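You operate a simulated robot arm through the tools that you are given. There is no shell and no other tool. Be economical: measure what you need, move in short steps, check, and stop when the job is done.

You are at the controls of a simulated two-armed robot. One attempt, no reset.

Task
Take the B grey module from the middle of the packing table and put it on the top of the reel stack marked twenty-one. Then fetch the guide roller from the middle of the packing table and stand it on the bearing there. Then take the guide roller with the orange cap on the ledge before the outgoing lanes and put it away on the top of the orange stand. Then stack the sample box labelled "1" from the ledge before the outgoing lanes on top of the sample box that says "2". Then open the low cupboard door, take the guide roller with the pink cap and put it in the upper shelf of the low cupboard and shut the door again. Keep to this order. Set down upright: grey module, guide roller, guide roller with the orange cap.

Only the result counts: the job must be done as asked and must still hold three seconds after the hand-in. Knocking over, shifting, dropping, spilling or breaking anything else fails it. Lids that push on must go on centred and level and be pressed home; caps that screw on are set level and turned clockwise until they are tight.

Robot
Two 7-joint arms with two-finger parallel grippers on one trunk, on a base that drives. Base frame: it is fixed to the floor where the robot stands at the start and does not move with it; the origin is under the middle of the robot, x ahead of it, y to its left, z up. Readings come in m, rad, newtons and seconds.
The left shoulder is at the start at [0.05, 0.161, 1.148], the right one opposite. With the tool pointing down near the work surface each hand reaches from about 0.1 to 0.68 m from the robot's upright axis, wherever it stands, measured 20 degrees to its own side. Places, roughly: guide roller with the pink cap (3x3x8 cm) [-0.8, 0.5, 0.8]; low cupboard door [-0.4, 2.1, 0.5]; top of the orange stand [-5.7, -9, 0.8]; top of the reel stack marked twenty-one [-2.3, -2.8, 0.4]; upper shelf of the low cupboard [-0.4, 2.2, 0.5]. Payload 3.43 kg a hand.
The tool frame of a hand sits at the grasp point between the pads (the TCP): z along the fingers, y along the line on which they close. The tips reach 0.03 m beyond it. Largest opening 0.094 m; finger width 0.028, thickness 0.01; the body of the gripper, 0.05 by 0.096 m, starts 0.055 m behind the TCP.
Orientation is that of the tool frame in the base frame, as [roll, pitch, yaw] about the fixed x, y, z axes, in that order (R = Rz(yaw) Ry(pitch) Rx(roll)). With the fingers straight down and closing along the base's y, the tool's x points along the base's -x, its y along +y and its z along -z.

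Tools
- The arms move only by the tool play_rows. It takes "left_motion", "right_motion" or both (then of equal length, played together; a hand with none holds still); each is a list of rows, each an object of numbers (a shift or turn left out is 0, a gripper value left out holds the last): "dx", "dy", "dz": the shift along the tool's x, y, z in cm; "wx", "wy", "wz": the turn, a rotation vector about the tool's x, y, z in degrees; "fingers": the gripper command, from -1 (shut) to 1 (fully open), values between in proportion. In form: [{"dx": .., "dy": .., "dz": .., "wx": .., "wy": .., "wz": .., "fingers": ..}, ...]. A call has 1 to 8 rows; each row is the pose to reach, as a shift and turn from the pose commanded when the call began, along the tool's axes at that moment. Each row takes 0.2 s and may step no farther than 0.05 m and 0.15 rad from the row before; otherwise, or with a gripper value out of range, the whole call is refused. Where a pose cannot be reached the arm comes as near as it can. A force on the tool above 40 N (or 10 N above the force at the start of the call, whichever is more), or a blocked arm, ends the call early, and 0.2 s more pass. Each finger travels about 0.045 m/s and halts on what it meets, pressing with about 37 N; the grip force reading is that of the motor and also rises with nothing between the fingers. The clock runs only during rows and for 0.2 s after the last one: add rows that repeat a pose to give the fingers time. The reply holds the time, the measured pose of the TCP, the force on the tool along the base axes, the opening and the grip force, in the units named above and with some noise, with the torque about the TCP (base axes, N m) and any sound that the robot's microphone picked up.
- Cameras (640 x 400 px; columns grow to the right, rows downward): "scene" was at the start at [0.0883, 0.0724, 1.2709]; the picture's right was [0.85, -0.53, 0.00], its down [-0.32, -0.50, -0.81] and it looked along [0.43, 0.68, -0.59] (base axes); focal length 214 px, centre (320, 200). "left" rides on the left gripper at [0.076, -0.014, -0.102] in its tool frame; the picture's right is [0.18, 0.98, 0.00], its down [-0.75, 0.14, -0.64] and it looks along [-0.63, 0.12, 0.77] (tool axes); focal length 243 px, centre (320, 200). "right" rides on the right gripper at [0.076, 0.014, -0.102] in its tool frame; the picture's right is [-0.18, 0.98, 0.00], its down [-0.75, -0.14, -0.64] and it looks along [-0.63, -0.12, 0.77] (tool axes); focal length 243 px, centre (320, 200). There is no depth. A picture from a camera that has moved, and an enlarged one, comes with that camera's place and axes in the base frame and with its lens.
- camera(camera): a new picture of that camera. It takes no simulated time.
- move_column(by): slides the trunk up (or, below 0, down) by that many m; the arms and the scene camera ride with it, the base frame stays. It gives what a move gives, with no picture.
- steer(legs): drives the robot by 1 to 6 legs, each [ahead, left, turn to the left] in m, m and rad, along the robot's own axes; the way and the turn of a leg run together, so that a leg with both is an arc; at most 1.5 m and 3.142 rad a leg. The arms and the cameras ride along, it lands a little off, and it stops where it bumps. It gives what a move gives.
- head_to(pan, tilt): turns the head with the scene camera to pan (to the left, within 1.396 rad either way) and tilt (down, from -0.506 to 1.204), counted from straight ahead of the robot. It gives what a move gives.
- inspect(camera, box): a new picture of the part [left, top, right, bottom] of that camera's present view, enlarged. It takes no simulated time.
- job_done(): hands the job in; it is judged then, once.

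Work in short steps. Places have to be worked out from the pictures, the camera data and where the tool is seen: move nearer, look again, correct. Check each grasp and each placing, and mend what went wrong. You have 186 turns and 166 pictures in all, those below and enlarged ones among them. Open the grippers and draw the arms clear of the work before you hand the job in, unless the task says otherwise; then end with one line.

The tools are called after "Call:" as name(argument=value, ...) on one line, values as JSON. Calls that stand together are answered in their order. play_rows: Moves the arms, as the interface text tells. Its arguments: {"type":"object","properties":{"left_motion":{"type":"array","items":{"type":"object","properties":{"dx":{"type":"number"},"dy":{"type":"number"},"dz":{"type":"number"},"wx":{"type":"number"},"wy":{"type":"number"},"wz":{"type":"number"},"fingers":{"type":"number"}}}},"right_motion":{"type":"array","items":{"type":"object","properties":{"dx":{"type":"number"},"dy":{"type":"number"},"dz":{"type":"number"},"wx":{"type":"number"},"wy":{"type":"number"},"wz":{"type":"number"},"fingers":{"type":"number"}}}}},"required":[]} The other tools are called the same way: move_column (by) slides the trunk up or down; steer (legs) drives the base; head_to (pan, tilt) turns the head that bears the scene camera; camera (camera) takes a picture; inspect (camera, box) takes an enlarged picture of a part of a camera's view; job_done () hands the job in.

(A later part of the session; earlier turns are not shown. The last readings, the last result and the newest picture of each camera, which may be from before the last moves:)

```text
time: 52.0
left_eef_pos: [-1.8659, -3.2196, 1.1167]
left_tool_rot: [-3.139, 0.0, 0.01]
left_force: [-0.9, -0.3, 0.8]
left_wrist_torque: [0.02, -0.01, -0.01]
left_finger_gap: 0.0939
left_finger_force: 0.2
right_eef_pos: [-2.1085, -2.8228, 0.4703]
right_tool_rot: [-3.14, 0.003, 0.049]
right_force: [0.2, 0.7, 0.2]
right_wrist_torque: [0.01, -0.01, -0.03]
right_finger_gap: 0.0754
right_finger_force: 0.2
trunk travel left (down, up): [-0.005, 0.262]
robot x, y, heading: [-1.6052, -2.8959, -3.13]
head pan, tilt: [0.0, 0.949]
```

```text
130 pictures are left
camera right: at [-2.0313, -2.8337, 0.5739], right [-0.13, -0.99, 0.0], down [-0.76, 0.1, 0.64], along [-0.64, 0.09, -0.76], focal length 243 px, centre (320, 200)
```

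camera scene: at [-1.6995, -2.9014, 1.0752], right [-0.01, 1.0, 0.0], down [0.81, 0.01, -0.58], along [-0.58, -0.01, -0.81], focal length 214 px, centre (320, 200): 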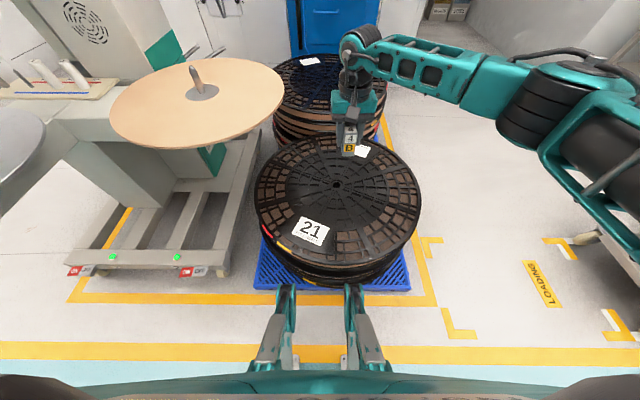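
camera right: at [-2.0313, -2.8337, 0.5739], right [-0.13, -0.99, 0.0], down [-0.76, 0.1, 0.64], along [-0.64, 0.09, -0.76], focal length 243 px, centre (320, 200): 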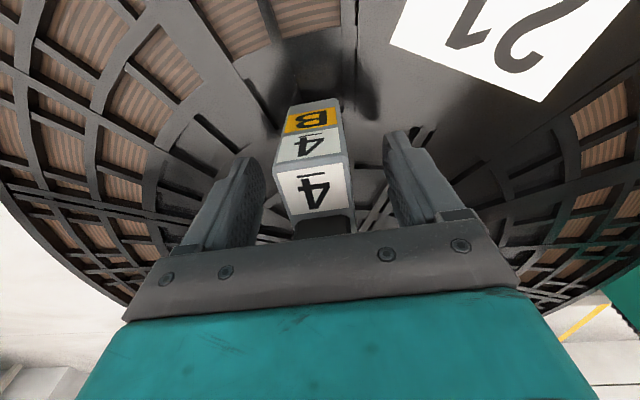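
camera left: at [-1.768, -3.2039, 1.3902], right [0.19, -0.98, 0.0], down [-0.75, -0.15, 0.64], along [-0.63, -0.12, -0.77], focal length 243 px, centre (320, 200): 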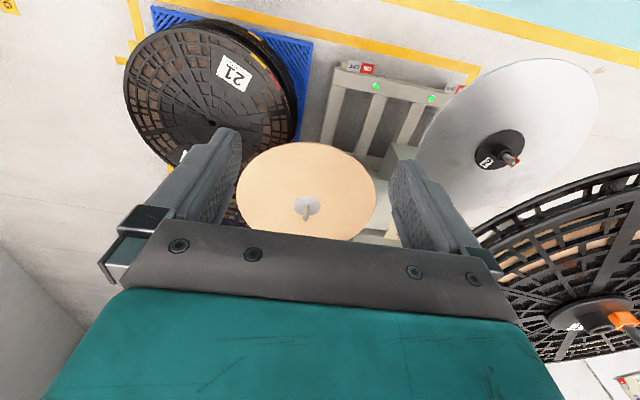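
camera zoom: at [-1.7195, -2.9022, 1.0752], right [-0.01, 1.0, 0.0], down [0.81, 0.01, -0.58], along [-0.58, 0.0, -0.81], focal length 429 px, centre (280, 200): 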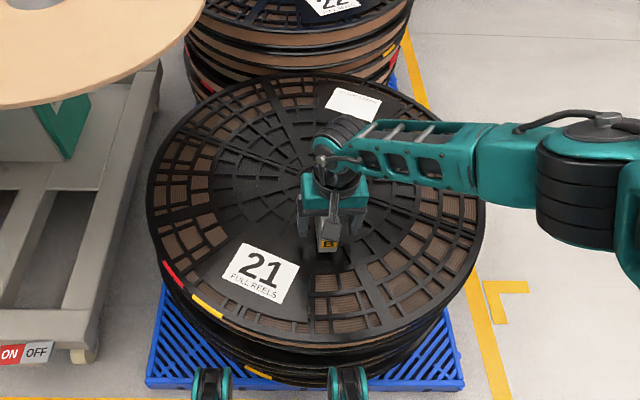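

One row was too long; I retry with shorter steps (pure lift).

Call:
play_rows(right_motion=[{"dz": -3}, {"dz": -7}, {"dz": -11}, {"dz": -15}, {"dz": -19}, {"dx": 3, "dz": -22}, {"dx": 7, "dz": -24}, {"dx": 10, "dz": -26}])

Call:
inspect(camera="scene", box=[280, 120, 440, 260])

```text
time: 53.9
left_eef_pos: [-1.8651, -3.2184, 1.1168]
left_tool_rot: [-3.141, 0.0, 0.01]
left_force: [0.3, -0.5, -0.2]
left_wrist_torque: [-0.01, -0.02, -0.02]
left_finger_gap: 0.0944
left_finger_force: 0.0
right_eef_pos: [-2.0095, -2.8176, 0.7297]
right_tool_rot: [-3.139, 0.003, 0.049]
right_force: [0.1, 0.7, -0.2]
right_wrist_torque: [0.0, 0.04, 0.0]
right_finger_gap: 0.0753
right_finger_force: 0.0
trunk travel left (down, up): [-0.005, 0.262]
robot x, y, heading: [-1.6111, -2.9017, -3.133]
head pan, tilt: [0.0, 0.949]
```

```text
2.86 times, centred on (360, 190) of scene
camera zoom: at [-1.7194, -2.9021, 1.0752], right [-0.01, 1.0, 0.0], down [0.81, 0.01, -0.58], along [-0.58, 0.0, -0.81], focal length 613 px, centre (206, 229)
```

zoom: 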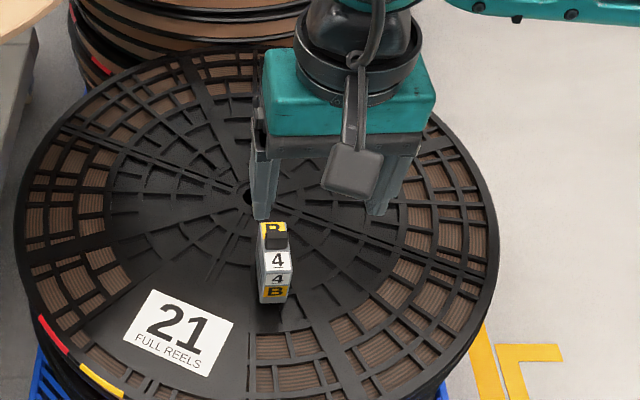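

B stands upright on stack 21. I raise the trunk and hand, then drive back to the packing table.

Call:
move_column(by=0.17)

Call:
play_rows(right_motion=[{"dz": -4}, {"dz": -8}, {"dz": -12}, {"dx": 3, "dz": -16}, {"dx": 6, "dz": -19}, {"dx": 9, "dz": -21, "fingers": 1}])

Call:
steer(legs=[[-0.37, 0, 0], [0, -0.33, 0], [0, 0, 3.13], [0.53, 1.28, 0], [0.53, 1.28, 0]])

Call:
head_to(pan=0.0, tilt=0.6)

Call:
camera(camera="scene")

```text
time: 55.8
left_eef_pos: [-1.8666, -3.2189, 1.2882]
left_tool_rot: [-3.14, -0.004, 0.01]
left_force: [0.0, 1.0, 0.0]
left_wrist_torque: [-0.02, 0.02, 0.0]
left_finger_gap: 0.0939
left_finger_force: 0.0
right_eef_pos: [-2.0093, -2.8188, 0.9003]
right_tool_rot: [3.141, 0.005, 0.05]
right_force: [0.7, 0.4, 0.0]
right_wrist_torque: [-0.01, -0.02, 0.0]
right_finger_gap: 0.075
right_finger_force: 0.0
trunk travel left (down, up): [-0.175, 0.092]
robot x, y, heading: [-1.6088, -2.8977, -3.136]
head pan, tilt: [0.0, 0.949]
```

```text
time: 57.2
left_eef_pos: [-1.8673, -3.2196, 1.2862]
left_tool_rot: [-3.141, -0.002, 0.01]
left_force: [0.1, -0.8, 0.5]
left_wrist_torque: [0.03, 0.01, -0.02]
left_finger_gap: 0.0943
left_finger_force: 0.1
right_eef_pos: [-1.9172, -2.8135, 1.1093]
right_tool_rot: [-3.14, 0.003, 0.052]
right_force: [0.8, -0.2, 0.4]
right_wrist_torque: [0.02, -0.01, -0.01]
right_finger_gap: 0.0939
right_finger_force: 0.1
trunk travel left (down, up): [-0.175, 0.092]
robot x, y, heading: [-1.6097, -2.8968, -3.136]
head pan, tilt: [0.0, 0.949]
```

```text
time: 81.6
left_eef_pos: [0.0896, 0.2908, 1.2863]
left_tool_rot: [-3.139, -0.001, 3.136]
left_force: [0.6, -0.2, -0.1]
left_wrist_torque: [-0.02, -0.01, 0.01]
left_finger_gap: 0.0941
left_finger_force: 0.1
right_eef_pos: [0.1347, -0.1168, 1.109]
right_tool_rot: [-3.141, 0.003, -3.111]
right_force: [-0.9, 0.1, 0.2]
right_wrist_torque: [0.02, 0.01, 0.0]
right_finger_gap: 0.0941
right_finger_force: 0.1
trunk travel left (down, up): [-0.175, 0.092]
robot x, y, heading: [-0.1732, -0.0249, -0.012]
head pan, tilt: [0.0, 0.949]
```

```text
time: 82.5
left_eef_pos: [0.0896, 0.2898, 1.2857]
left_tool_rot: [-3.141, -0.002, 3.135]
left_force: [0.0, 1.5, 0.4]
left_wrist_torque: [-0.01, -0.01, 0.01]
left_finger_gap: 0.0941
left_finger_force: 0.1
right_eef_pos: [0.1344, -0.1172, 1.1094]
right_tool_rot: [-3.142, 0.006, -3.107]
right_force: [0.1, 0.2, 0.0]
right_wrist_torque: [0.02, 0.02, -0.01]
right_finger_gap: 0.0941
right_finger_force: 0.1
trunk travel left (down, up): [-0.175, 0.092]
robot x, y, heading: [-0.1712, -0.0236, -0.014]
head pan, tilt: [0.0, 0.6]
```

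```text
128 pictures are left
camera scene: at [-0.0437, -0.0281, 1.2735], right [-0.01, -1.0, 0.0], down [-0.57, 0.01, -0.82], along [0.82, -0.01, -0.57], focal length 214 px, centre (320, 200)
```

scene: 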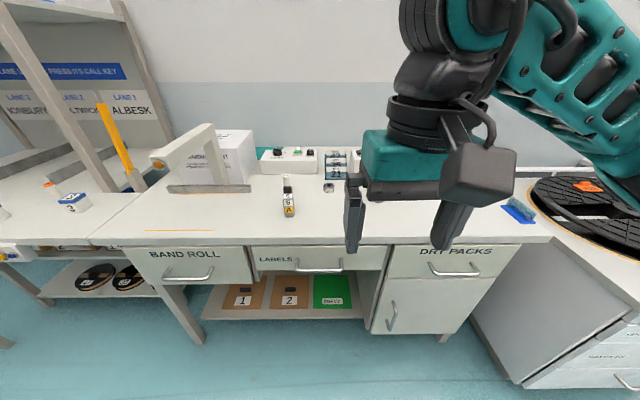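

I drive forward to the table (x≈0) and look with the right hand moved aside.

Call:
steer(legs=[[0.18, 0.02, 0.013]])

Call:
play_rows(right_motion=[{"dx": -4}, {"dx": -8, "dy": 2}, {"dx": -12, "dy": 4}, {"dx": -16, "dy": 6}, {"dx": -16, "dy": 6}])

Call:
head_to(pan=0.0, tilt=0.8)

Call:
camera(camera="right")

Call:
camera(camera="scene")

```text
time: 84.0
left_eef_pos: [0.2664, 0.3132, 1.2851]
left_tool_rot: [-3.14, -0.002, -3.135]
left_force: [0.4, -0.3, -0.4]
left_wrist_torque: [0.0, 0.02, 0.01]
left_finger_gap: 0.0941
left_finger_force: 0.1
right_eef_pos: [0.3155, -0.093, 1.1091]
right_tool_rot: [-3.141, 0.003, -3.094]
right_force: [0.8, -0.1, 0.7]
right_wrist_torque: [-0.02, 0.06, 0.0]
right_finger_gap: 0.0941
right_finger_force: 0.1
trunk travel left (down, up): [-0.175, 0.092]
robot x, y, heading: [0.0062, -0.0027, 0.006]
head pan, tilt: [0.0, 0.6]
```

```text
time: 85.2
left_eef_pos: [0.266, 0.3121, 1.2873]
left_tool_rot: [3.141, 0.0, -3.136]
left_force: [0.8, 0.0, -0.5]
left_wrist_torque: [-0.03, 0.02, -0.04]
left_finger_gap: 0.0939
left_finger_force: 0.1
right_eef_pos: [0.4708, -0.0261, 1.1102]
right_tool_rot: [3.141, 0.004, -3.093]
right_force: [0.0, -0.1, 0.0]
right_wrist_torque: [-0.01, 0.03, -0.03]
right_finger_gap: 0.0941
right_finger_force: 0.1
trunk travel left (down, up): [-0.175, 0.092]
robot x, y, heading: [0.0042, -0.0067, 0.007]
head pan, tilt: [0.0, 0.6]
```

```text
time: 85.9
left_eef_pos: [0.2658, 0.3121, 1.2875]
left_tool_rot: [-3.14, 0.0, -3.136]
left_force: [1.1, 0.5, -0.7]
left_wrist_torque: [0.01, -0.01, 0.03]
left_finger_gap: 0.094
left_finger_force: 0.1
right_eef_pos: [0.4717, -0.0269, 1.1116]
right_tool_rot: [3.141, 0.003, -3.095]
right_force: [-0.1, -0.3, -1.0]
right_wrist_torque: [0.0, 0.02, 0.0]
right_finger_gap: 0.0943
right_finger_force: 0.0
trunk travel left (down, up): [-0.175, 0.092]
robot x, y, heading: [0.0082, -0.004, 0.0]
head pan, tilt: [0.0, 0.799]
```

```text
127 pictures are left
camera right: at [0.3937, -0.0156, 1.2134], right [0.14, 0.99, 0.0], down [0.76, -0.11, 0.64], along [0.64, -0.09, -0.76], focal length 243 px, centre (320, 200)
```

right: 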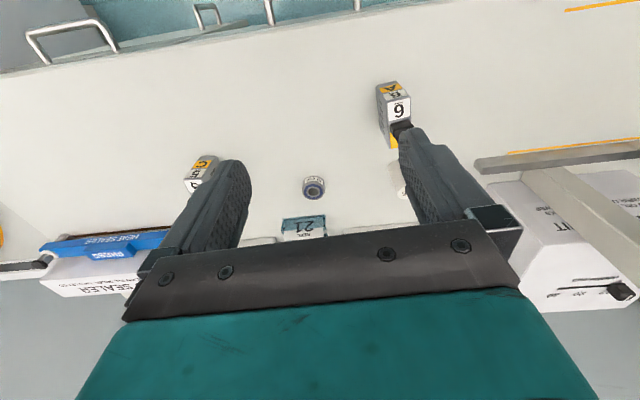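

```text
126 pictures are left
camera scene: at [0.1284, -0.007, 1.2568], right [0.0, -1.0, 0.0], down [-0.72, 0.0, -0.7], along [0.7, 0.0, -0.72], focal length 214 px, centre (320, 200)
```

scene: 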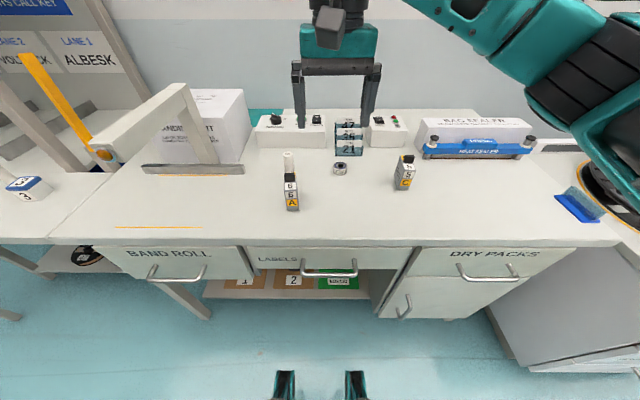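

I shift the hand left/forward to bring the roller between the fingers in view.

Call:
play_rows(right_motion=[{"dx": -2, "dy": 3}, {"dx": -4, "dy": 6}, {"dx": -6, "dy": 9}, {"dx": -6, "dy": 9}])

Call:
inspect(camera="right", box=[220, 90, 420, 250])

Call:
inspect(camera="scene", box=[260, 120, 420, 220])

```text
time: 86.9
left_eef_pos: [0.2655, 0.312, 1.2866]
left_tool_rot: [-3.141, -0.002, -3.135]
left_force: [-0.3, -0.4, -0.1]
left_wrist_torque: [0.03, 0.0, 0.04]
left_finger_gap: 0.094
left_finger_force: 0.0
right_eef_pos: [0.5285, 0.0668, 1.1099]
right_tool_rot: [-3.141, 0.006, -3.095]
right_force: [-0.4, 0.0, -0.8]
right_wrist_torque: [-0.01, -0.01, 0.02]
right_finger_gap: 0.0939
right_finger_force: 0.0
trunk travel left (down, up): [-0.175, 0.092]
robot x, y, heading: [0.0085, -0.0075, 0.004]
head pan, tilt: [0.0, 0.799]
```

```text
2.50 times, centred on (320, 170) of right
camera zoom: at [0.4505, 0.0774, 1.2131], right [0.14, 0.99, 0.0], down [0.76, -0.11, 0.65], along [0.64, -0.09, -0.76], focal length 606 px, centre (320, 275)
```

zoom: 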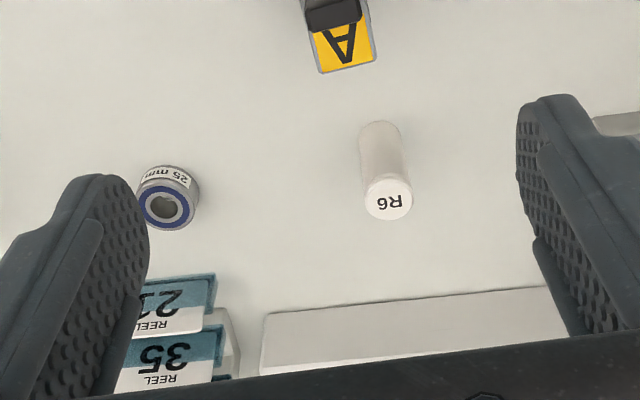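

```text
4.00 times, centred on (340, 170) of scene
camera zoom: at [0.1284, -0.0075, 1.2567], right [0.0, -1.0, 0.0], down [-0.72, 0.0, -0.7], along [0.7, 0.0, -0.72], focal length 858 px, centre (240, 320)
```

zoom: 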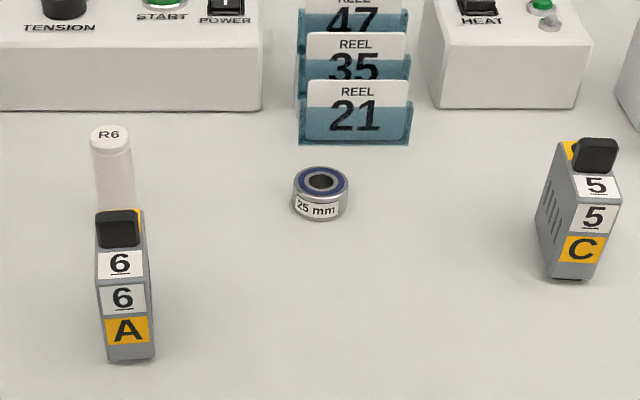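

R6 roller top is at ≈(0.651,0.088,0.911), bearing top at ≈(0.674,-0.068,0.85). I move the base 6 cm ahead for reach, then place the hand above the roller.

Call:
steer(legs=[[0.06, 0, 0]])

Call:
play_rows(right_motion=[{"dx": -3, "dy": 1, "dz": 3}, {"dx": -6, "dy": 2, "dz": 6}, {"dx": -6.2, "dy": 2, "dz": 10}, {"dx": -6.2, "dy": 2, "dz": 13}, {"dx": -6.2, "dy": 2, "dz": 13}])

Call:
camera(camera="right")

Call:
inspect(camera="scene", box=[260, 120, 420, 220])

```text
time: 87.9
left_eef_pos: [0.325, 0.3129, 1.2858]
left_tool_rot: [-3.139, -0.003, -3.137]
left_force: [0.8, -0.2, -0.2]
left_wrist_torque: [-0.01, 0.01, -0.02]
left_finger_gap: 0.0938
left_finger_force: 0.1
right_eef_pos: [0.5881, 0.0678, 1.1092]
right_tool_rot: [-3.141, 0.002, -3.095]
right_force: [-0.1, 0.0, 0.7]
right_wrist_torque: [0.0, 0.01, 0.0]
right_finger_gap: 0.094
right_finger_force: 0.0
trunk travel left (down, up): [-0.175, 0.092]
robot x, y, heading: [0.0646, -0.0097, 0.002]
head pan, tilt: [0.0, 0.799]
```

```text
time: 89.1
left_eef_pos: [0.3242, 0.3131, 1.2868]
left_tool_rot: [-3.14, 0.0, -3.137]
left_force: [-0.3, -0.4, -0.1]
left_wrist_torque: [0.02, 0.0, -0.02]
left_finger_gap: 0.0938
left_finger_force: 0.1
right_eef_pos: [0.6336, 0.0688, 0.982]
right_tool_rot: [3.14, 0.006, -3.094]
right_force: [0.6, 0.0, -0.3]
right_wrist_torque: [0.01, 0.01, -0.02]
right_finger_gap: 0.0941
right_finger_force: 0.1
right hand out of reach, approached as far as the arm can: row 1, 2, 3, 4, 5
trunk travel left (down, up): [-0.175, 0.092]
robot x, y, heading: [0.0637, -0.0095, 0.006]
head pan, tilt: [0.0, 0.799]
```

```text
123 pictures are left
camera right: at [0.5558, 0.0801, 1.0842], right [0.14, 0.99, 0.0], down [0.76, -0.11, 0.65], along [0.64, -0.09, -0.76], focal length 243 px, centre (320, 200)
```

right: 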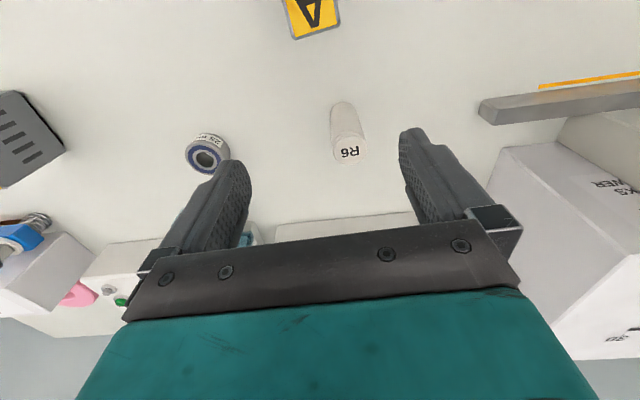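

```text
4.00 times, centred on (340, 170) of scene
camera zoom: at [0.1871, -0.0068, 1.2568], right [0.0, -1.0, 0.0], down [-0.72, 0.0, -0.7], along [0.7, 0.0, -0.72], focal length 858 px, centre (240, 320)
```

zoom: 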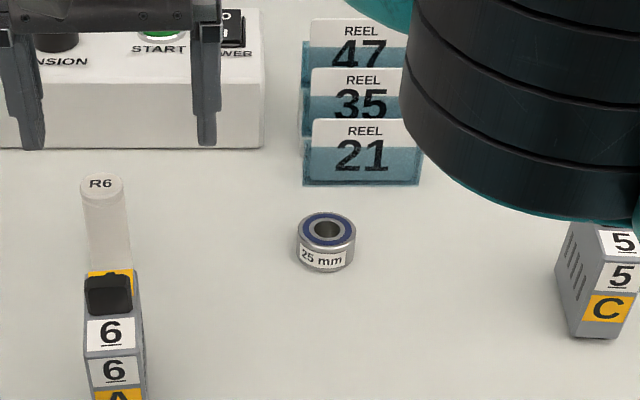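

The cross reach is at its limit. I raise the hand, shift the robot 13 cm left and 3 cm ahead so the right arm reaches both spots.

Call:
play_rows(right_motion=[{"dx": 3, "dz": -4}, {"dx": 6, "dy": -3, "dz": -8}, {"dx": 9, "dy": -6, "dz": -11}, {"dx": 9, "dy": -10, "dz": -11}])

Call:
steer(legs=[[0.03, 0.13, 0]])

Call:
camera(camera="right")

```text
refused: row 2 steps farther than a row can; nothing moved
```

```text
time: 90.4
left_eef_pos: [0.355, 0.4447, 1.287]
left_tool_rot: [-3.14, -0.001, -3.135]
left_force: [1.3, 0.4, -0.6]
left_wrist_torque: [-0.04, -0.02, -0.01]
left_finger_gap: 0.0942
left_finger_force: 0.0
right_eef_pos: [0.6636, 0.2015, 0.9816]
right_tool_rot: [3.14, 0.005, -3.096]
right_force: [0.1, 0.6, 0.6]
right_wrist_torque: [-0.01, -0.02, -0.01]
right_finger_gap: 0.0941
right_finger_force: 0.1
trunk travel left (down, up): [-0.175, 0.092]
robot x, y, heading: [0.0963, 0.1234, 0.0]
head pan, tilt: [0.0, 0.799]
```

```text
121 pictures are left
camera right: at [0.5856, 0.2122, 1.0844], right [0.14, 0.99, 0.0], down [0.76, -0.11, 0.65], along [0.64, -0.09, -0.76], focal length 243 px, centre (320, 200)
```

right: 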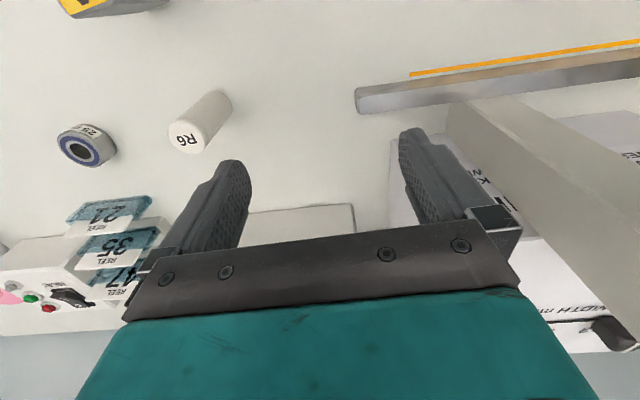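

No contact happened; hand is at (0.664,0.20). I go to (0.653,0.090), slightly raised.

Call:
play_rows(right_motion=[{"dx": 0.5, "dy": -3, "dz": -1}, {"dx": 1, "dy": -6, "dz": -1}, {"dx": 1.3, "dy": -9, "dz": -1}, {"dx": 1.6, "dy": -11, "dz": 0}, {"dx": 1.6, "dy": -11, "dz": 1}])

Call:
camera(camera="right")

Call:
inspect(camera="scene", box=[300, 120, 460, 220])

```text
time: 91.6
left_eef_pos: [0.3531, 0.4445, 1.2861]
left_tool_rot: [-3.141, -0.001, -3.136]
left_force: [-0.3, -0.2, 0.0]
left_wrist_torque: [0.0, 0.01, 0.02]
left_finger_gap: 0.0941
left_finger_force: 0.0
right_eef_pos: [0.6507, 0.0908, 0.9709]
right_tool_rot: [3.141, 0.006, -3.095]
right_force: [0.2, -0.3, 0.3]
right_wrist_torque: [0.03, 0.0, -0.03]
right_finger_gap: 0.0941
right_finger_force: 0.0
trunk travel left (down, up): [-0.175, 0.092]
robot x, y, heading: [0.0951, 0.1282, -0.001]
head pan, tilt: [0.0, 0.799]
```

```text
120 pictures are left
camera right: at [0.5736, 0.101, 1.074], right [0.14, 0.99, 0.0], down [0.76, -0.11, 0.65], along [0.64, -0.09, -0.76], focal length 243 px, centre (320, 200)
```

right: 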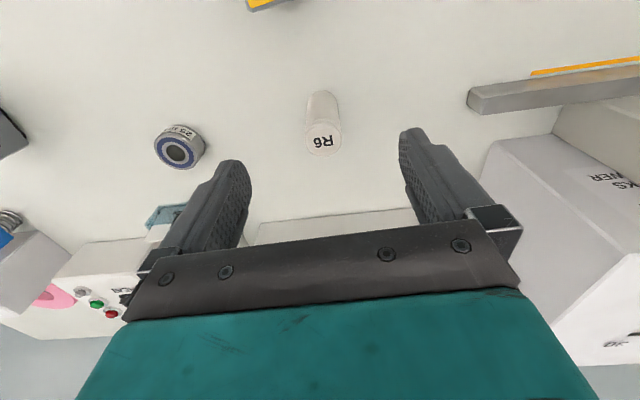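

```text
4.00 times, centred on (380, 170) of scene
camera zoom: at [0.2167, 0.1251, 1.2567], right [0.0, -1.0, 0.0], down [-0.72, 0.0, -0.7], along [0.7, 0.0, -0.72], focal length 858 px, centre (80, 320)
```

zoom: 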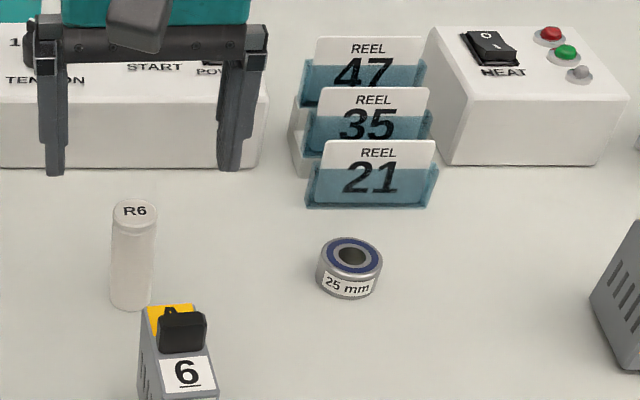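

TCP is right over the roller. I descend to z≈0.88 and close.

Call:
play_rows(right_motion=[{"dz": 3}, {"dz": 6}, {"dz": 9}, {"dz": 9}])

Call:
camera(camera="right")

Call:
play_rows(right_motion=[{"fingers": -1}, {"fingers": -1}, {"fingers": -1}, {"fingers": -1}, {"fingers": -1}, {"fingers": -1}])

Call:
camera(camera="right")

```text
time: 92.6
left_eef_pos: [0.3537, 0.4448, 1.2875]
left_tool_rot: [-3.139, -0.001, -3.136]
left_force: [-0.2, -0.2, 0.6]
left_wrist_torque: [0.0, -0.04, 0.02]
left_finger_gap: 0.0942
left_finger_force: 0.1
right_eef_pos: [0.6526, 0.0919, 0.8813]
right_tool_rot: [3.14, 0.005, -3.095]
right_force: [-0.5, 0.4, 0.1]
right_wrist_torque: [0.02, -0.01, -0.01]
right_finger_gap: 0.0941
right_finger_force: 0.1
trunk travel left (down, up): [-0.175, 0.092]
robot x, y, heading: [0.0923, 0.1286, 0.001]
head pan, tilt: [0.0, 0.799]
```

```text
118 pictures are left
camera right: at [0.5752, 0.1015, 0.9849], right [0.14, 0.99, 0.0], down [0.76, -0.11, 0.65], along [0.64, -0.09, -0.76], focal length 243 px, centre (320, 200)
```

right: 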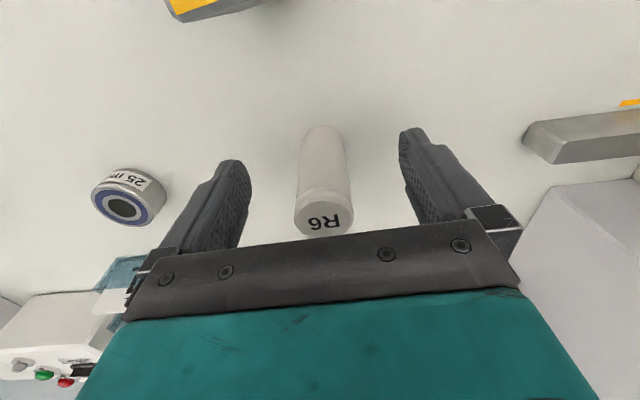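

```text
time: 94.0
left_eef_pos: [0.3534, 0.4448, 1.2878]
left_tool_rot: [-3.14, 0.002, -3.137]
left_force: [-0.8, -0.2, -0.1]
left_wrist_torque: [0.03, -0.02, 0.01]
left_finger_gap: 0.0941
left_finger_force: 0.2
right_eef_pos: [0.6527, 0.0906, 0.8837]
right_tool_rot: [-3.141, 0.005, -3.096]
right_force: [0.3, 0.4, -0.8]
right_wrist_torque: [-0.04, 0.04, -0.01]
right_finger_gap: 0.0325
right_finger_force: 36.8
trunk travel left (down, up): [-0.175, 0.092]
robot x, y, heading: [0.0959, 0.1266, 0.0]
head pan, tilt: [0.0, 0.799]
```

```text
117 pictures are left
camera right: at [0.5751, 0.1017, 0.9852], right [0.14, 0.99, 0.0], down [0.76, -0.11, 0.65], along [0.64, -0.09, -0.76], focal length 243 px, centre (320, 200)
```

right: 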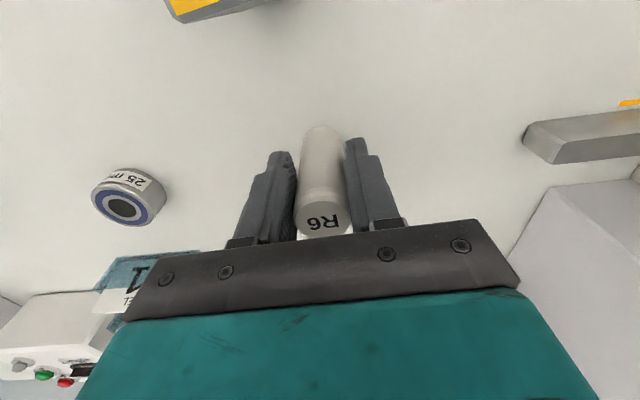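

Gripped. I lift 7 cm and carry it over the bearing.

Call:
play_rows(right_motion=[{"dz": -4}, {"dz": -7}, {"dx": -0.4, "dy": -4, "dz": -7.5}, {"dx": -0.7, "dy": -8, "dz": -7.5}, {"dx": -1, "dy": -12, "dz": -7.5}, {"dx": -1.4, "dy": -15.4, "dz": -7.5}, {"dx": -1.4, "dy": -15.4, "dz": -7}])

Call:
camera(camera="right")

Call:
inspect(camera="scene", box=[320, 120, 440, 220])

```text
time: 95.6
left_eef_pos: [0.3546, 0.4438, 1.286]
left_tool_rot: [-3.14, 0.0, -3.135]
left_force: [0.1, -0.9, 0.9]
left_wrist_torque: [0.02, 0.03, -0.01]
left_finger_gap: 0.0939
left_finger_force: 0.1
right_eef_pos: [0.6741, -0.0641, 0.9521]
right_tool_rot: [3.141, 0.008, -3.094]
right_force: [-0.1, 0.1, -0.9]
right_wrist_torque: [-0.01, 0.02, -0.02]
right_finger_gap: 0.0325
right_finger_force: 37.1
trunk travel left (down, up): [-0.175, 0.092]
robot x, y, heading: [0.0932, 0.1289, 0.005]
head pan, tilt: [0.0, 0.799]
```

```text
116 pictures are left
camera right: at [0.596, -0.053, 1.0535], right [0.14, 0.99, 0.0], down [0.76, -0.11, 0.65], along [0.64, -0.09, -0.76], focal length 243 px, centre (320, 200)
```

right: 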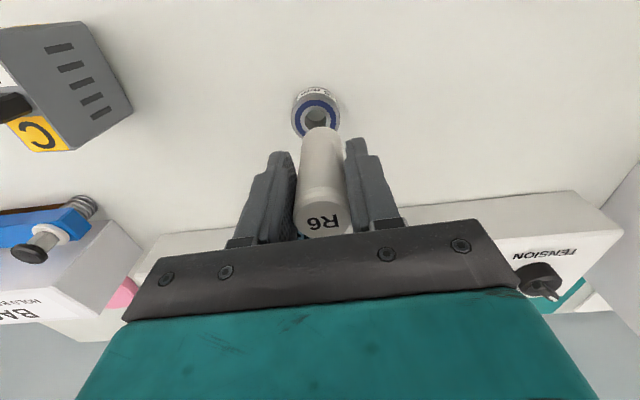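

```text
4.00 times, centred on (380, 170) of scene
camera zoom: at [0.2168, 0.1252, 1.2567], right [0.0, -1.0, 0.0], down [-0.72, 0.0, -0.7], along [0.7, 0.0, -0.72], focal length 858 px, centre (80, 320)
```

zoom: 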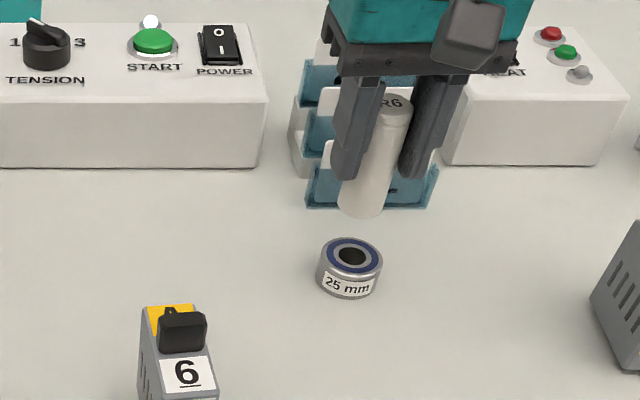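

Alignment is within a few mm; I correct 2 mm to the right and go down 3.5 cm for a check.

Call:
play_rows(right_motion=[{"dx": 0.1, "dy": -0.25, "dz": 1.5}, {"dx": 0.1, "dy": -0.25, "dz": 3.3}, {"dx": 0.1, "dy": -0.25, "dz": 3.3}])

Call:
inspect(camera="right", box=[260, 60, 380, 160])

Call:
inspect(camera="scene", box=[350, 140, 430, 210])

```text
time: 96.4
left_eef_pos: [0.3539, 0.4448, 1.2865]
left_tool_rot: [-3.14, 0.0, -3.137]
left_force: [-0.5, -0.3, -0.9]
left_wrist_torque: [0.02, -0.04, 0.0]
left_finger_gap: 0.0942
left_finger_force: 0.0
right_eef_pos: [0.6724, -0.0667, 0.9172]
right_tool_rot: [3.142, 0.007, -3.096]
right_force: [0.1, -0.1, -0.8]
right_wrist_torque: [-0.02, 0.0, -0.01]
right_finger_gap: 0.0323
right_finger_force: 37.0
trunk travel left (down, up): [-0.175, 0.092]
robot x, y, heading: [0.0941, 0.1248, 0.003]
head pan, tilt: [0.0, 0.799]
```

```text
4.00 times, centred on (320, 110) of right
camera zoom: at [0.594, -0.055, 1.0199], right [0.14, 0.99, 0.0], down [0.76, -0.11, 0.65], along [0.64, -0.09, -0.76], focal length 970 px, centre (320, 560)
```

zoom: 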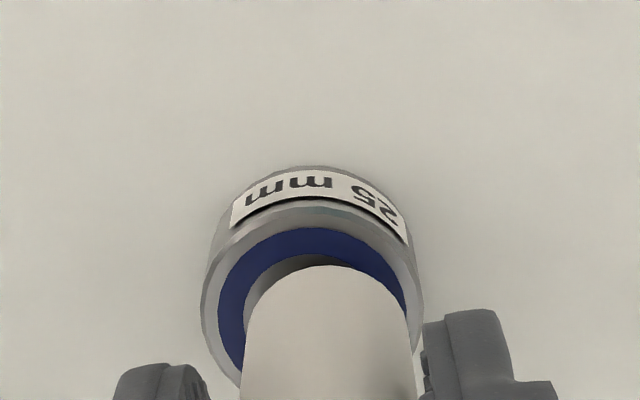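

```text
5.71 times, centred on (390, 175) of scene
camera zoom: at [0.2167, 0.125, 1.2567], right [0.0, -1.0, 0.0], down [-0.72, 0.0, -0.7], along [0.7, 0.0, -0.72], focal length 1226 px, centre (-80, 343)
```

zoom: 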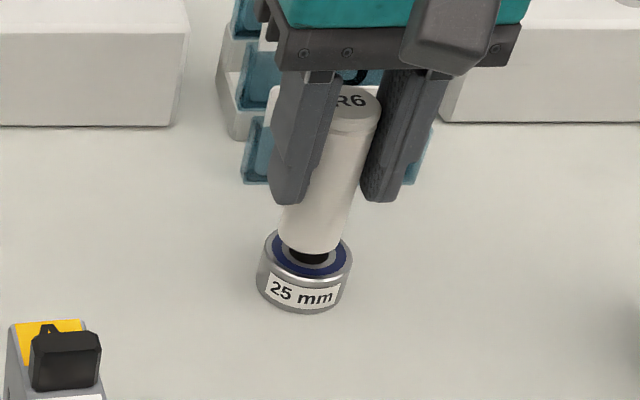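

Nicely centred. I nudge 1 mm and lower gently to contact.

Call:
play_rows(right_motion=[{"dy": -0.1, "dz": 0.5}, {"dy": -0.1, "dz": 0.9}, {"dy": -0.1, "dz": 1.2}, {"dy": -0.1, "dz": 1.2}])

Call:
inspect(camera="scene", box=[350, 140, 430, 210])

```text
time: 97.4
left_eef_pos: [0.3549, 0.4445, 1.2878]
left_tool_rot: [-3.141, 0.0, -3.137]
left_force: [-0.1, 0.0, -0.1]
left_wrist_torque: [0.02, -0.02, 0.0]
left_finger_gap: 0.0941
left_finger_force: 0.0
right_eef_pos: [0.6731, -0.0665, 0.9059]
right_tool_rot: [3.14, 0.007, -3.096]
right_force: [0.4, -0.3, 0.5]
right_wrist_torque: [-0.02, 0.01, 0.0]
right_finger_gap: 0.0323
right_finger_force: 37.5
trunk travel left (down, up): [-0.175, 0.092]
robot x, y, heading: [0.0947, 0.1278, 0.001]
head pan, tilt: [0.0, 0.799]
```

```text
5.71 times, centred on (390, 175) of scene
camera zoom: at [0.2166, 0.125, 1.2568], right [0.0, -1.0, 0.0], down [-0.72, 0.0, -0.7], along [0.7, 0.0, -0.72], focal length 1226 px, centre (-80, 343)
```

zoom: 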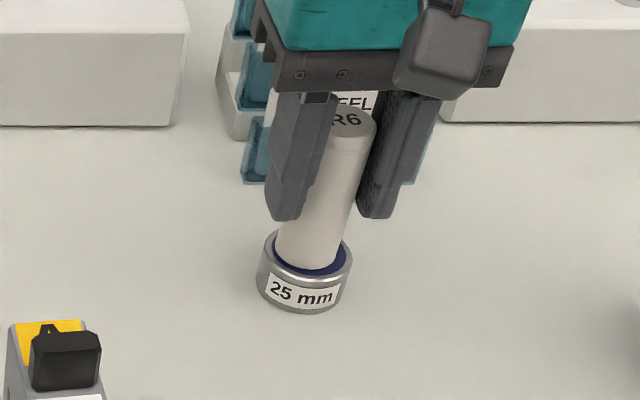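

Almost touching. I lower a few more mm.

Call:
play_rows(right_motion=[{"dz": 0.3}, {"dz": 0.6}, {"dz": 0.6}])

Call:
inspect(camera="right", box=[260, 60, 380, 160])

Call:
inspect(camera="scene", box=[350, 140, 430, 210])

```text
time: 98.2
left_eef_pos: [0.3525, 0.4449, 1.2879]
left_tool_rot: [-3.138, 0.004, -3.135]
left_force: [0.1, -0.4, 0.5]
left_wrist_torque: [0.01, -0.01, -0.02]
left_finger_gap: 0.0942
left_finger_force: 0.1
right_eef_pos: [0.6739, -0.0664, 0.9049]
right_tool_rot: [3.141, 0.015, -3.097]
right_force: [4.3, -2.2, 23.7]
right_wrist_torque: [-0.03, -0.35, 0.0]
right_finger_gap: 0.032
right_finger_force: 36.3
trunk travel left (down, up): [-0.175, 0.092]
robot x, y, heading: [0.0983, 0.124, 0.009]
head pan, tilt: [0.0, 0.799]
```

```text
4.00 times, centred on (320, 110) of right
camera zoom: at [0.5948, -0.0556, 1.0069], right [0.14, 0.99, 0.0], down [0.75, -0.11, 0.65], along [0.65, -0.09, -0.76], focal length 970 px, centre (320, 560)
```

zoom: 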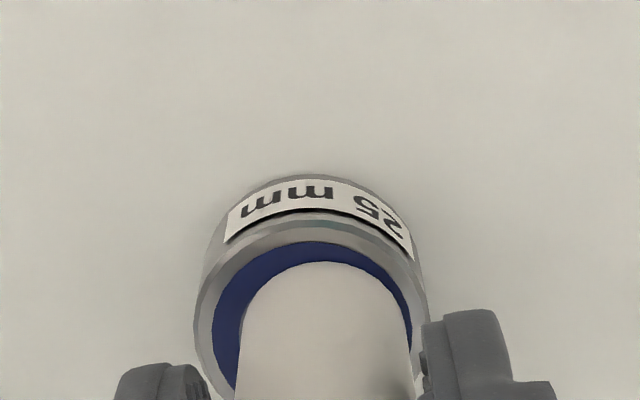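

```text
5.71 times, centred on (390, 175) of scene
camera zoom: at [0.2149, 0.1256, 1.2572], right [0.0, -1.0, 0.0], down [-0.72, 0.0, -0.7], along [0.7, 0.0, -0.72], focal length 1226 px, centre (-80, 343)
```

zoom: 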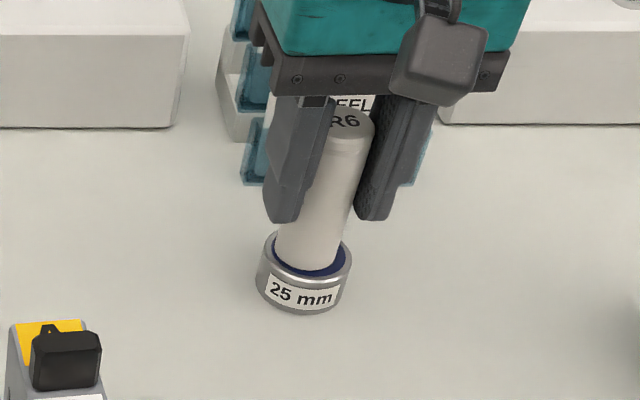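

Seated with ~24 N. I relieve the pressure and open.

Call:
play_rows(right_motion=[{"dz": -0.45}, {"dz": -0.5}, {"dz": -0.5, "fingers": -0.1}, {"dz": -0.5, "fingers": 0.5}, {"dz": -0.5, "fingers": 1}, {"dz": -0.5, "fingers": 1}, {"dz": -0.5, "fingers": 1}, {"dz": -0.5, "fingers": 1}])

Call:
camera(camera="right")

```text
time: 100.0
left_eef_pos: [0.3545, 0.4434, 1.2868]
left_tool_rot: [-3.14, 0.0, -3.137]
left_force: [0.5, -0.1, 0.4]
left_wrist_torque: [0.03, 0.0, 0.0]
left_finger_gap: 0.0938
left_finger_force: 0.1
right_eef_pos: [0.6729, -0.0669, 0.9055]
right_tool_rot: [-3.142, 0.005, -3.096]
right_force: [-0.5, -0.5, 0.2]
right_wrist_torque: [-0.02, 0.0, 0.01]
right_finger_gap: 0.0938
right_finger_force: 0.0
trunk travel left (down, up): [-0.175, 0.092]
robot x, y, heading: [0.0939, 0.1248, 0.004]
head pan, tilt: [0.0, 0.799]
```

```text
109 pictures are left
camera right: at [0.5949, -0.0566, 1.0083], right [0.14, 0.99, 0.0], down [0.76, -0.11, 0.65], along [0.64, -0.09, -0.76], focal length 243 px, centre (320, 200)
```

right: 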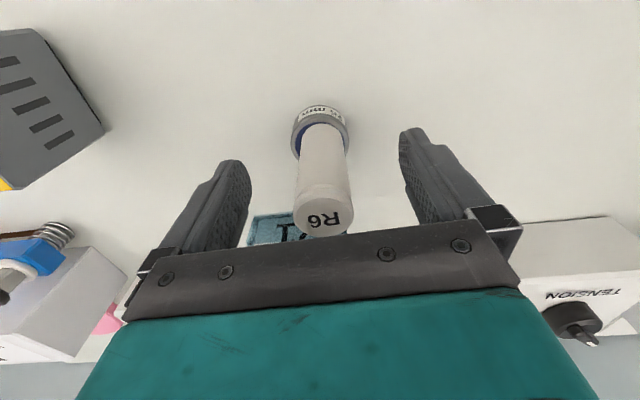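

The roller stands on the bearing. I lift the hand straight up and back.

Call:
play_rows(right_motion=[{"dz": -4}, {"dz": -8}, {"dz": -12}, {"dz": -16}, {"dx": 4, "dz": -18}, {"dx": 8.5, "dz": -19}, {"dx": 13, "dz": -20}, {"dx": 17.5, "dy": -2, "dz": -20}])

Call:
play_rows(right_motion=[{"dx": 4.5, "dy": -2}, {"dx": 9, "dy": -4}, {"dx": 13, "dy": -5}, {"dx": 17, "dy": -6}])

Call:
inspect(camera="scene", box=[300, 100, 460, 220])

Call:
head_to(pan=0.9, tilt=0.5)

Call:
camera(camera="scene")

```text
time: 101.8
left_eef_pos: [0.3537, 0.4437, 1.2869]
left_tool_rot: [-3.141, 0.001, -3.138]
left_force: [0.2, 1.1, -0.6]
left_wrist_torque: [0.05, -0.02, 0.0]
left_finger_gap: 0.094
left_finger_force: 0.1
right_eef_pos: [0.4972, -0.0942, 1.105]
right_tool_rot: [-3.141, 0.004, -3.097]
right_force: [-0.1, -1.2, -0.3]
right_wrist_torque: [0.01, -0.01, 0.02]
right_finger_gap: 0.094
right_finger_force: 0.1
trunk travel left (down, up): [-0.175, 0.092]
robot x, y, heading: [0.0922, 0.1262, 0.007]
head pan, tilt: [0.0, 0.799]
```

```text
time: 102.8
left_eef_pos: [0.3526, 0.4448, 1.2873]
left_tool_rot: [3.141, 0.002, -3.137]
left_force: [-0.7, 0.3, -0.3]
left_wrist_torque: [-0.02, -0.05, -0.01]
left_finger_gap: 0.0942
left_finger_force: 0.0
right_eef_pos: [0.329, -0.1616, 1.1036]
right_tool_rot: [3.141, 0.005, -3.098]
right_force: [0.0, 0.4, 0.6]
right_wrist_torque: [-0.04, -0.01, -0.03]
right_finger_gap: 0.0938
right_finger_force: 0.0
trunk travel left (down, up): [-0.175, 0.092]
robot x, y, heading: [0.0931, 0.1258, -0.002]
head pan, tilt: [0.0, 0.799]
```

```text
3.33 times, centred on (380, 160) of scene
camera zoom: at [0.216, 0.1248, 1.2568], right [0.0, -1.0, 0.0], down [-0.72, 0.0, -0.7], along [0.7, 0.0, -0.72], focal length 715 px, centre (120, 333)
```

zoom: 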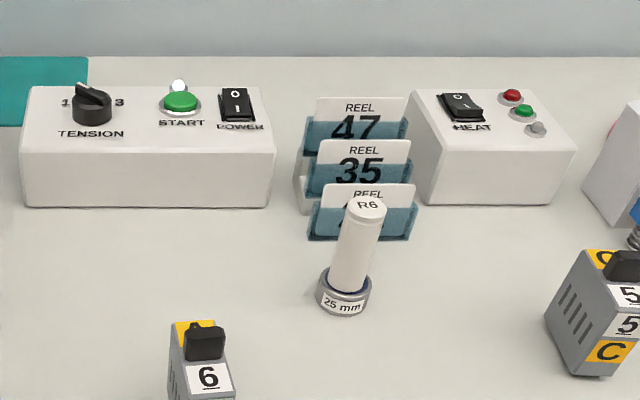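

```text
time: 104.0
left_eef_pos: [0.3532, 0.445, 1.2873]
left_tool_rot: [-3.139, -0.001, -3.136]
left_force: [-0.2, 0.3, -0.3]
left_wrist_torque: [0.01, -0.01, -0.04]
left_finger_gap: 0.0939
left_finger_force: 0.0
right_eef_pos: [0.3317, -0.1608, 1.1035]
right_tool_rot: [3.141, 0.006, -3.097]
right_force: [0.8, 0.0, -0.3]
right_wrist_torque: [0.03, -0.02, -0.04]
right_finger_gap: 0.0938
right_finger_force: 0.1
trunk travel left (down, up): [-0.175, 0.092]
robot x, y, heading: [0.0971, 0.1272, 0.001]
head pan, tilt: [0.901, 0.499]
```

```text
107 pictures are left
camera scene: at [0.1924, 0.1962, 1.2827], right [0.79, -0.62, 0.0], down [-0.3, -0.38, -0.88], along [0.54, 0.69, -0.48], focal length 214 px, centre (320, 200)
```

scene: 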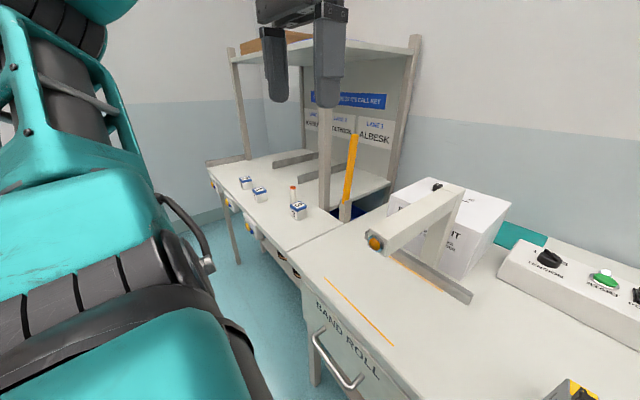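

The sample boxes and the orange-capped roller are on the left table; enlarging.

Call:
inspect(camera="scene", box=[200, 140, 360, 250])

```text
3.64 times, centred on (280, 195) of scene
camera zoom: at [0.1924, 0.1962, 1.2827], right [0.79, -0.62, 0.0], down [-0.3, -0.38, -0.88], along [0.54, 0.69, -0.48], focal length 780 px, centre (466, 218)
```

zoom: 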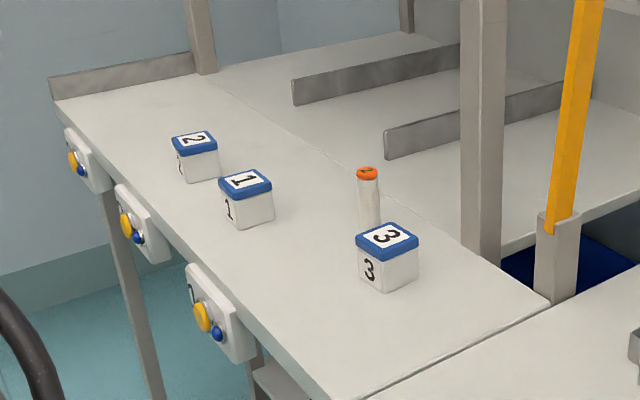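

I drive left to stand in front of the ledge at about (0.03,1.0).

Call:
steer(legs=[[-0.12, 0.1, 0], [0.02, 0.77, 0]])

Call:
head_to(pan=0.0, tilt=0.75)

Call:
camera(camera="scene")

Call:
camera(camera="right")

```text
time: 109.1
left_eef_pos: [0.2485, 1.311, 1.2864]
left_tool_rot: [-3.139, 0.0, -3.133]
left_force: [-0.1, 0.0, -0.8]
left_wrist_torque: [-0.03, 0.02, -0.02]
left_finger_gap: 0.094
left_finger_force: 0.1
right_eef_pos: [0.2284, 0.7055, 1.1038]
right_tool_rot: [3.141, 0.005, -3.092]
right_force: [-0.3, 0.0, -0.1]
right_wrist_torque: [-0.03, 0.02, 0.01]
right_finger_gap: 0.0941
right_finger_force: 0.0
trunk travel left (down, up): [-0.175, 0.092]
robot x, y, heading: [-0.0088, 0.9939, 0.008]
head pan, tilt: [0.901, 0.499]
```

```text
time: 110.3
left_eef_pos: [0.2486, 1.3114, 1.2864]
left_tool_rot: [3.14, 0.0, -3.133]
left_force: [-0.2, -0.1, -0.3]
left_wrist_torque: [0.0, -0.03, 0.02]
left_finger_gap: 0.0941
left_finger_force: 0.0
right_eef_pos: [0.2285, 0.7061, 1.1021]
right_tool_rot: [-3.141, 0.006, -3.094]
right_force: [-0.3, -0.3, -0.2]
right_wrist_torque: [-0.02, -0.01, -0.02]
right_finger_gap: 0.0943
right_finger_force: 0.1
trunk travel left (down, up): [-0.175, 0.092]
robot x, y, heading: [-0.0077, 0.9934, 0.0]
head pan, tilt: [0.0, 0.75]
```

```text
105 pictures are left
camera scene: at [0.115, 0.992, 1.2607], right [0.01, -1.0, 0.0], down [-0.68, -0.01, -0.73], along [0.73, 0.01, -0.68], focal length 214 px, centre (320, 200)
```

scene: 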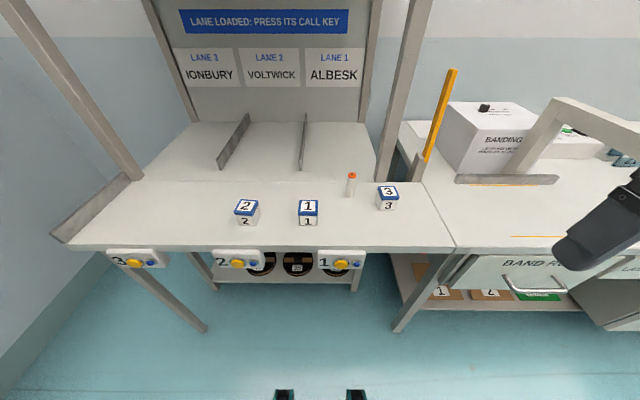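

```text
104 pictures are left
camera right: at [0.1509, 0.7162, 1.2061], right [0.14, 0.99, 0.0], down [0.76, -0.1, 0.65], along [0.64, -0.09, -0.76], focal length 243 px, centre (320, 200)
```

right: 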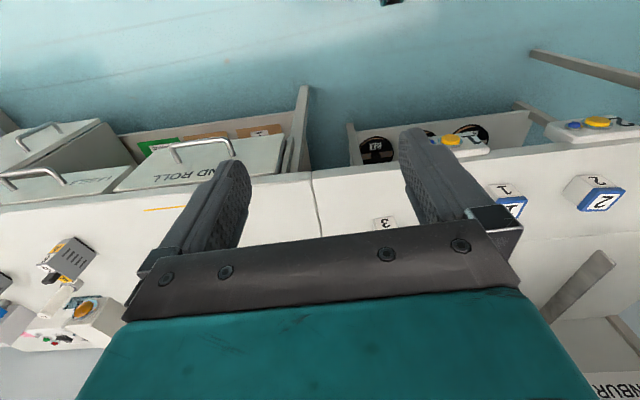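

Roller base ≈(0.59,0.905). I bring the right hand above and behind it for a close look.

Call:
play_rows(right_motion=[{"dx": -4, "dy": 2.2}, {"dx": -8, "dy": 4.4}, {"dx": -12, "dy": 6.6}, {"dx": -16, "dy": 8.8}, {"dx": -20, "dy": 11}, {"dx": -24, "dy": 13.2}, {"dx": -28, "dy": 15.4}, {"dx": -31, "dy": 18, "dz": 1}])

Call:
camera(camera="right")

Call:
inspect(camera="scene", box=[220, 130, 420, 250])

```text
time: 112.1
left_eef_pos: [0.2495, 1.3118, 1.2862]
left_tool_rot: [-3.138, -0.002, -3.133]
left_force: [0.8, 0.0, 0.2]
left_wrist_torque: [-0.01, 0.07, -0.03]
left_finger_gap: 0.094
left_finger_force: 0.1
right_eef_pos: [0.5316, 0.9003, 1.0952]
right_tool_rot: [-3.141, 0.004, -3.092]
right_force: [0.3, -0.1, -0.5]
right_wrist_torque: [0.0, 0.01, 0.04]
right_finger_gap: 0.0941
right_finger_force: 0.0
trunk travel left (down, up): [-0.175, 0.092]
robot x, y, heading: [-0.0142, 0.9917, 0.007]
head pan, tilt: [0.0, 0.75]
```

```text
103 pictures are left
camera right: at [0.4528, 0.9105, 1.1985], right [0.13, 0.99, 0.0], down [0.76, -0.1, 0.65], along [0.64, -0.09, -0.76], focal length 243 px, centre (320, 200)
```

right: 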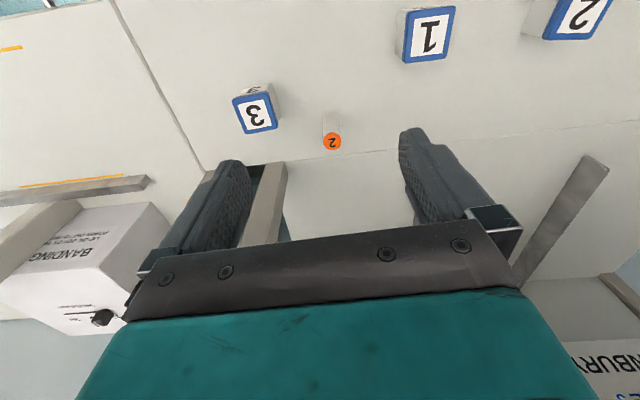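

```text
3.20 times, centred on (320, 190) of scene
camera zoom: at [0.1152, 0.9925, 1.2607], right [0.01, -1.0, 0.0], down [-0.68, -0.01, -0.73], along [0.73, 0.0, -0.68], focal length 686 px, centre (320, 232)
```

zoom: 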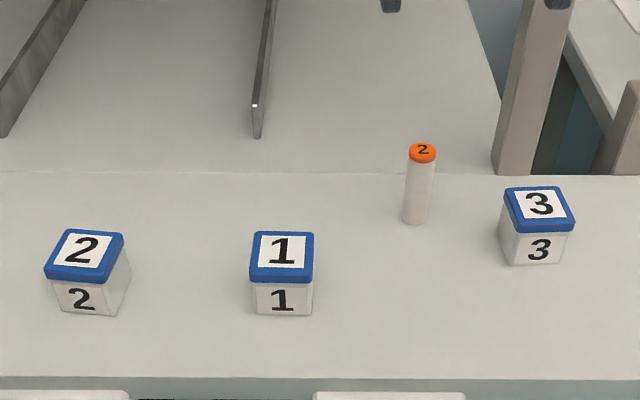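

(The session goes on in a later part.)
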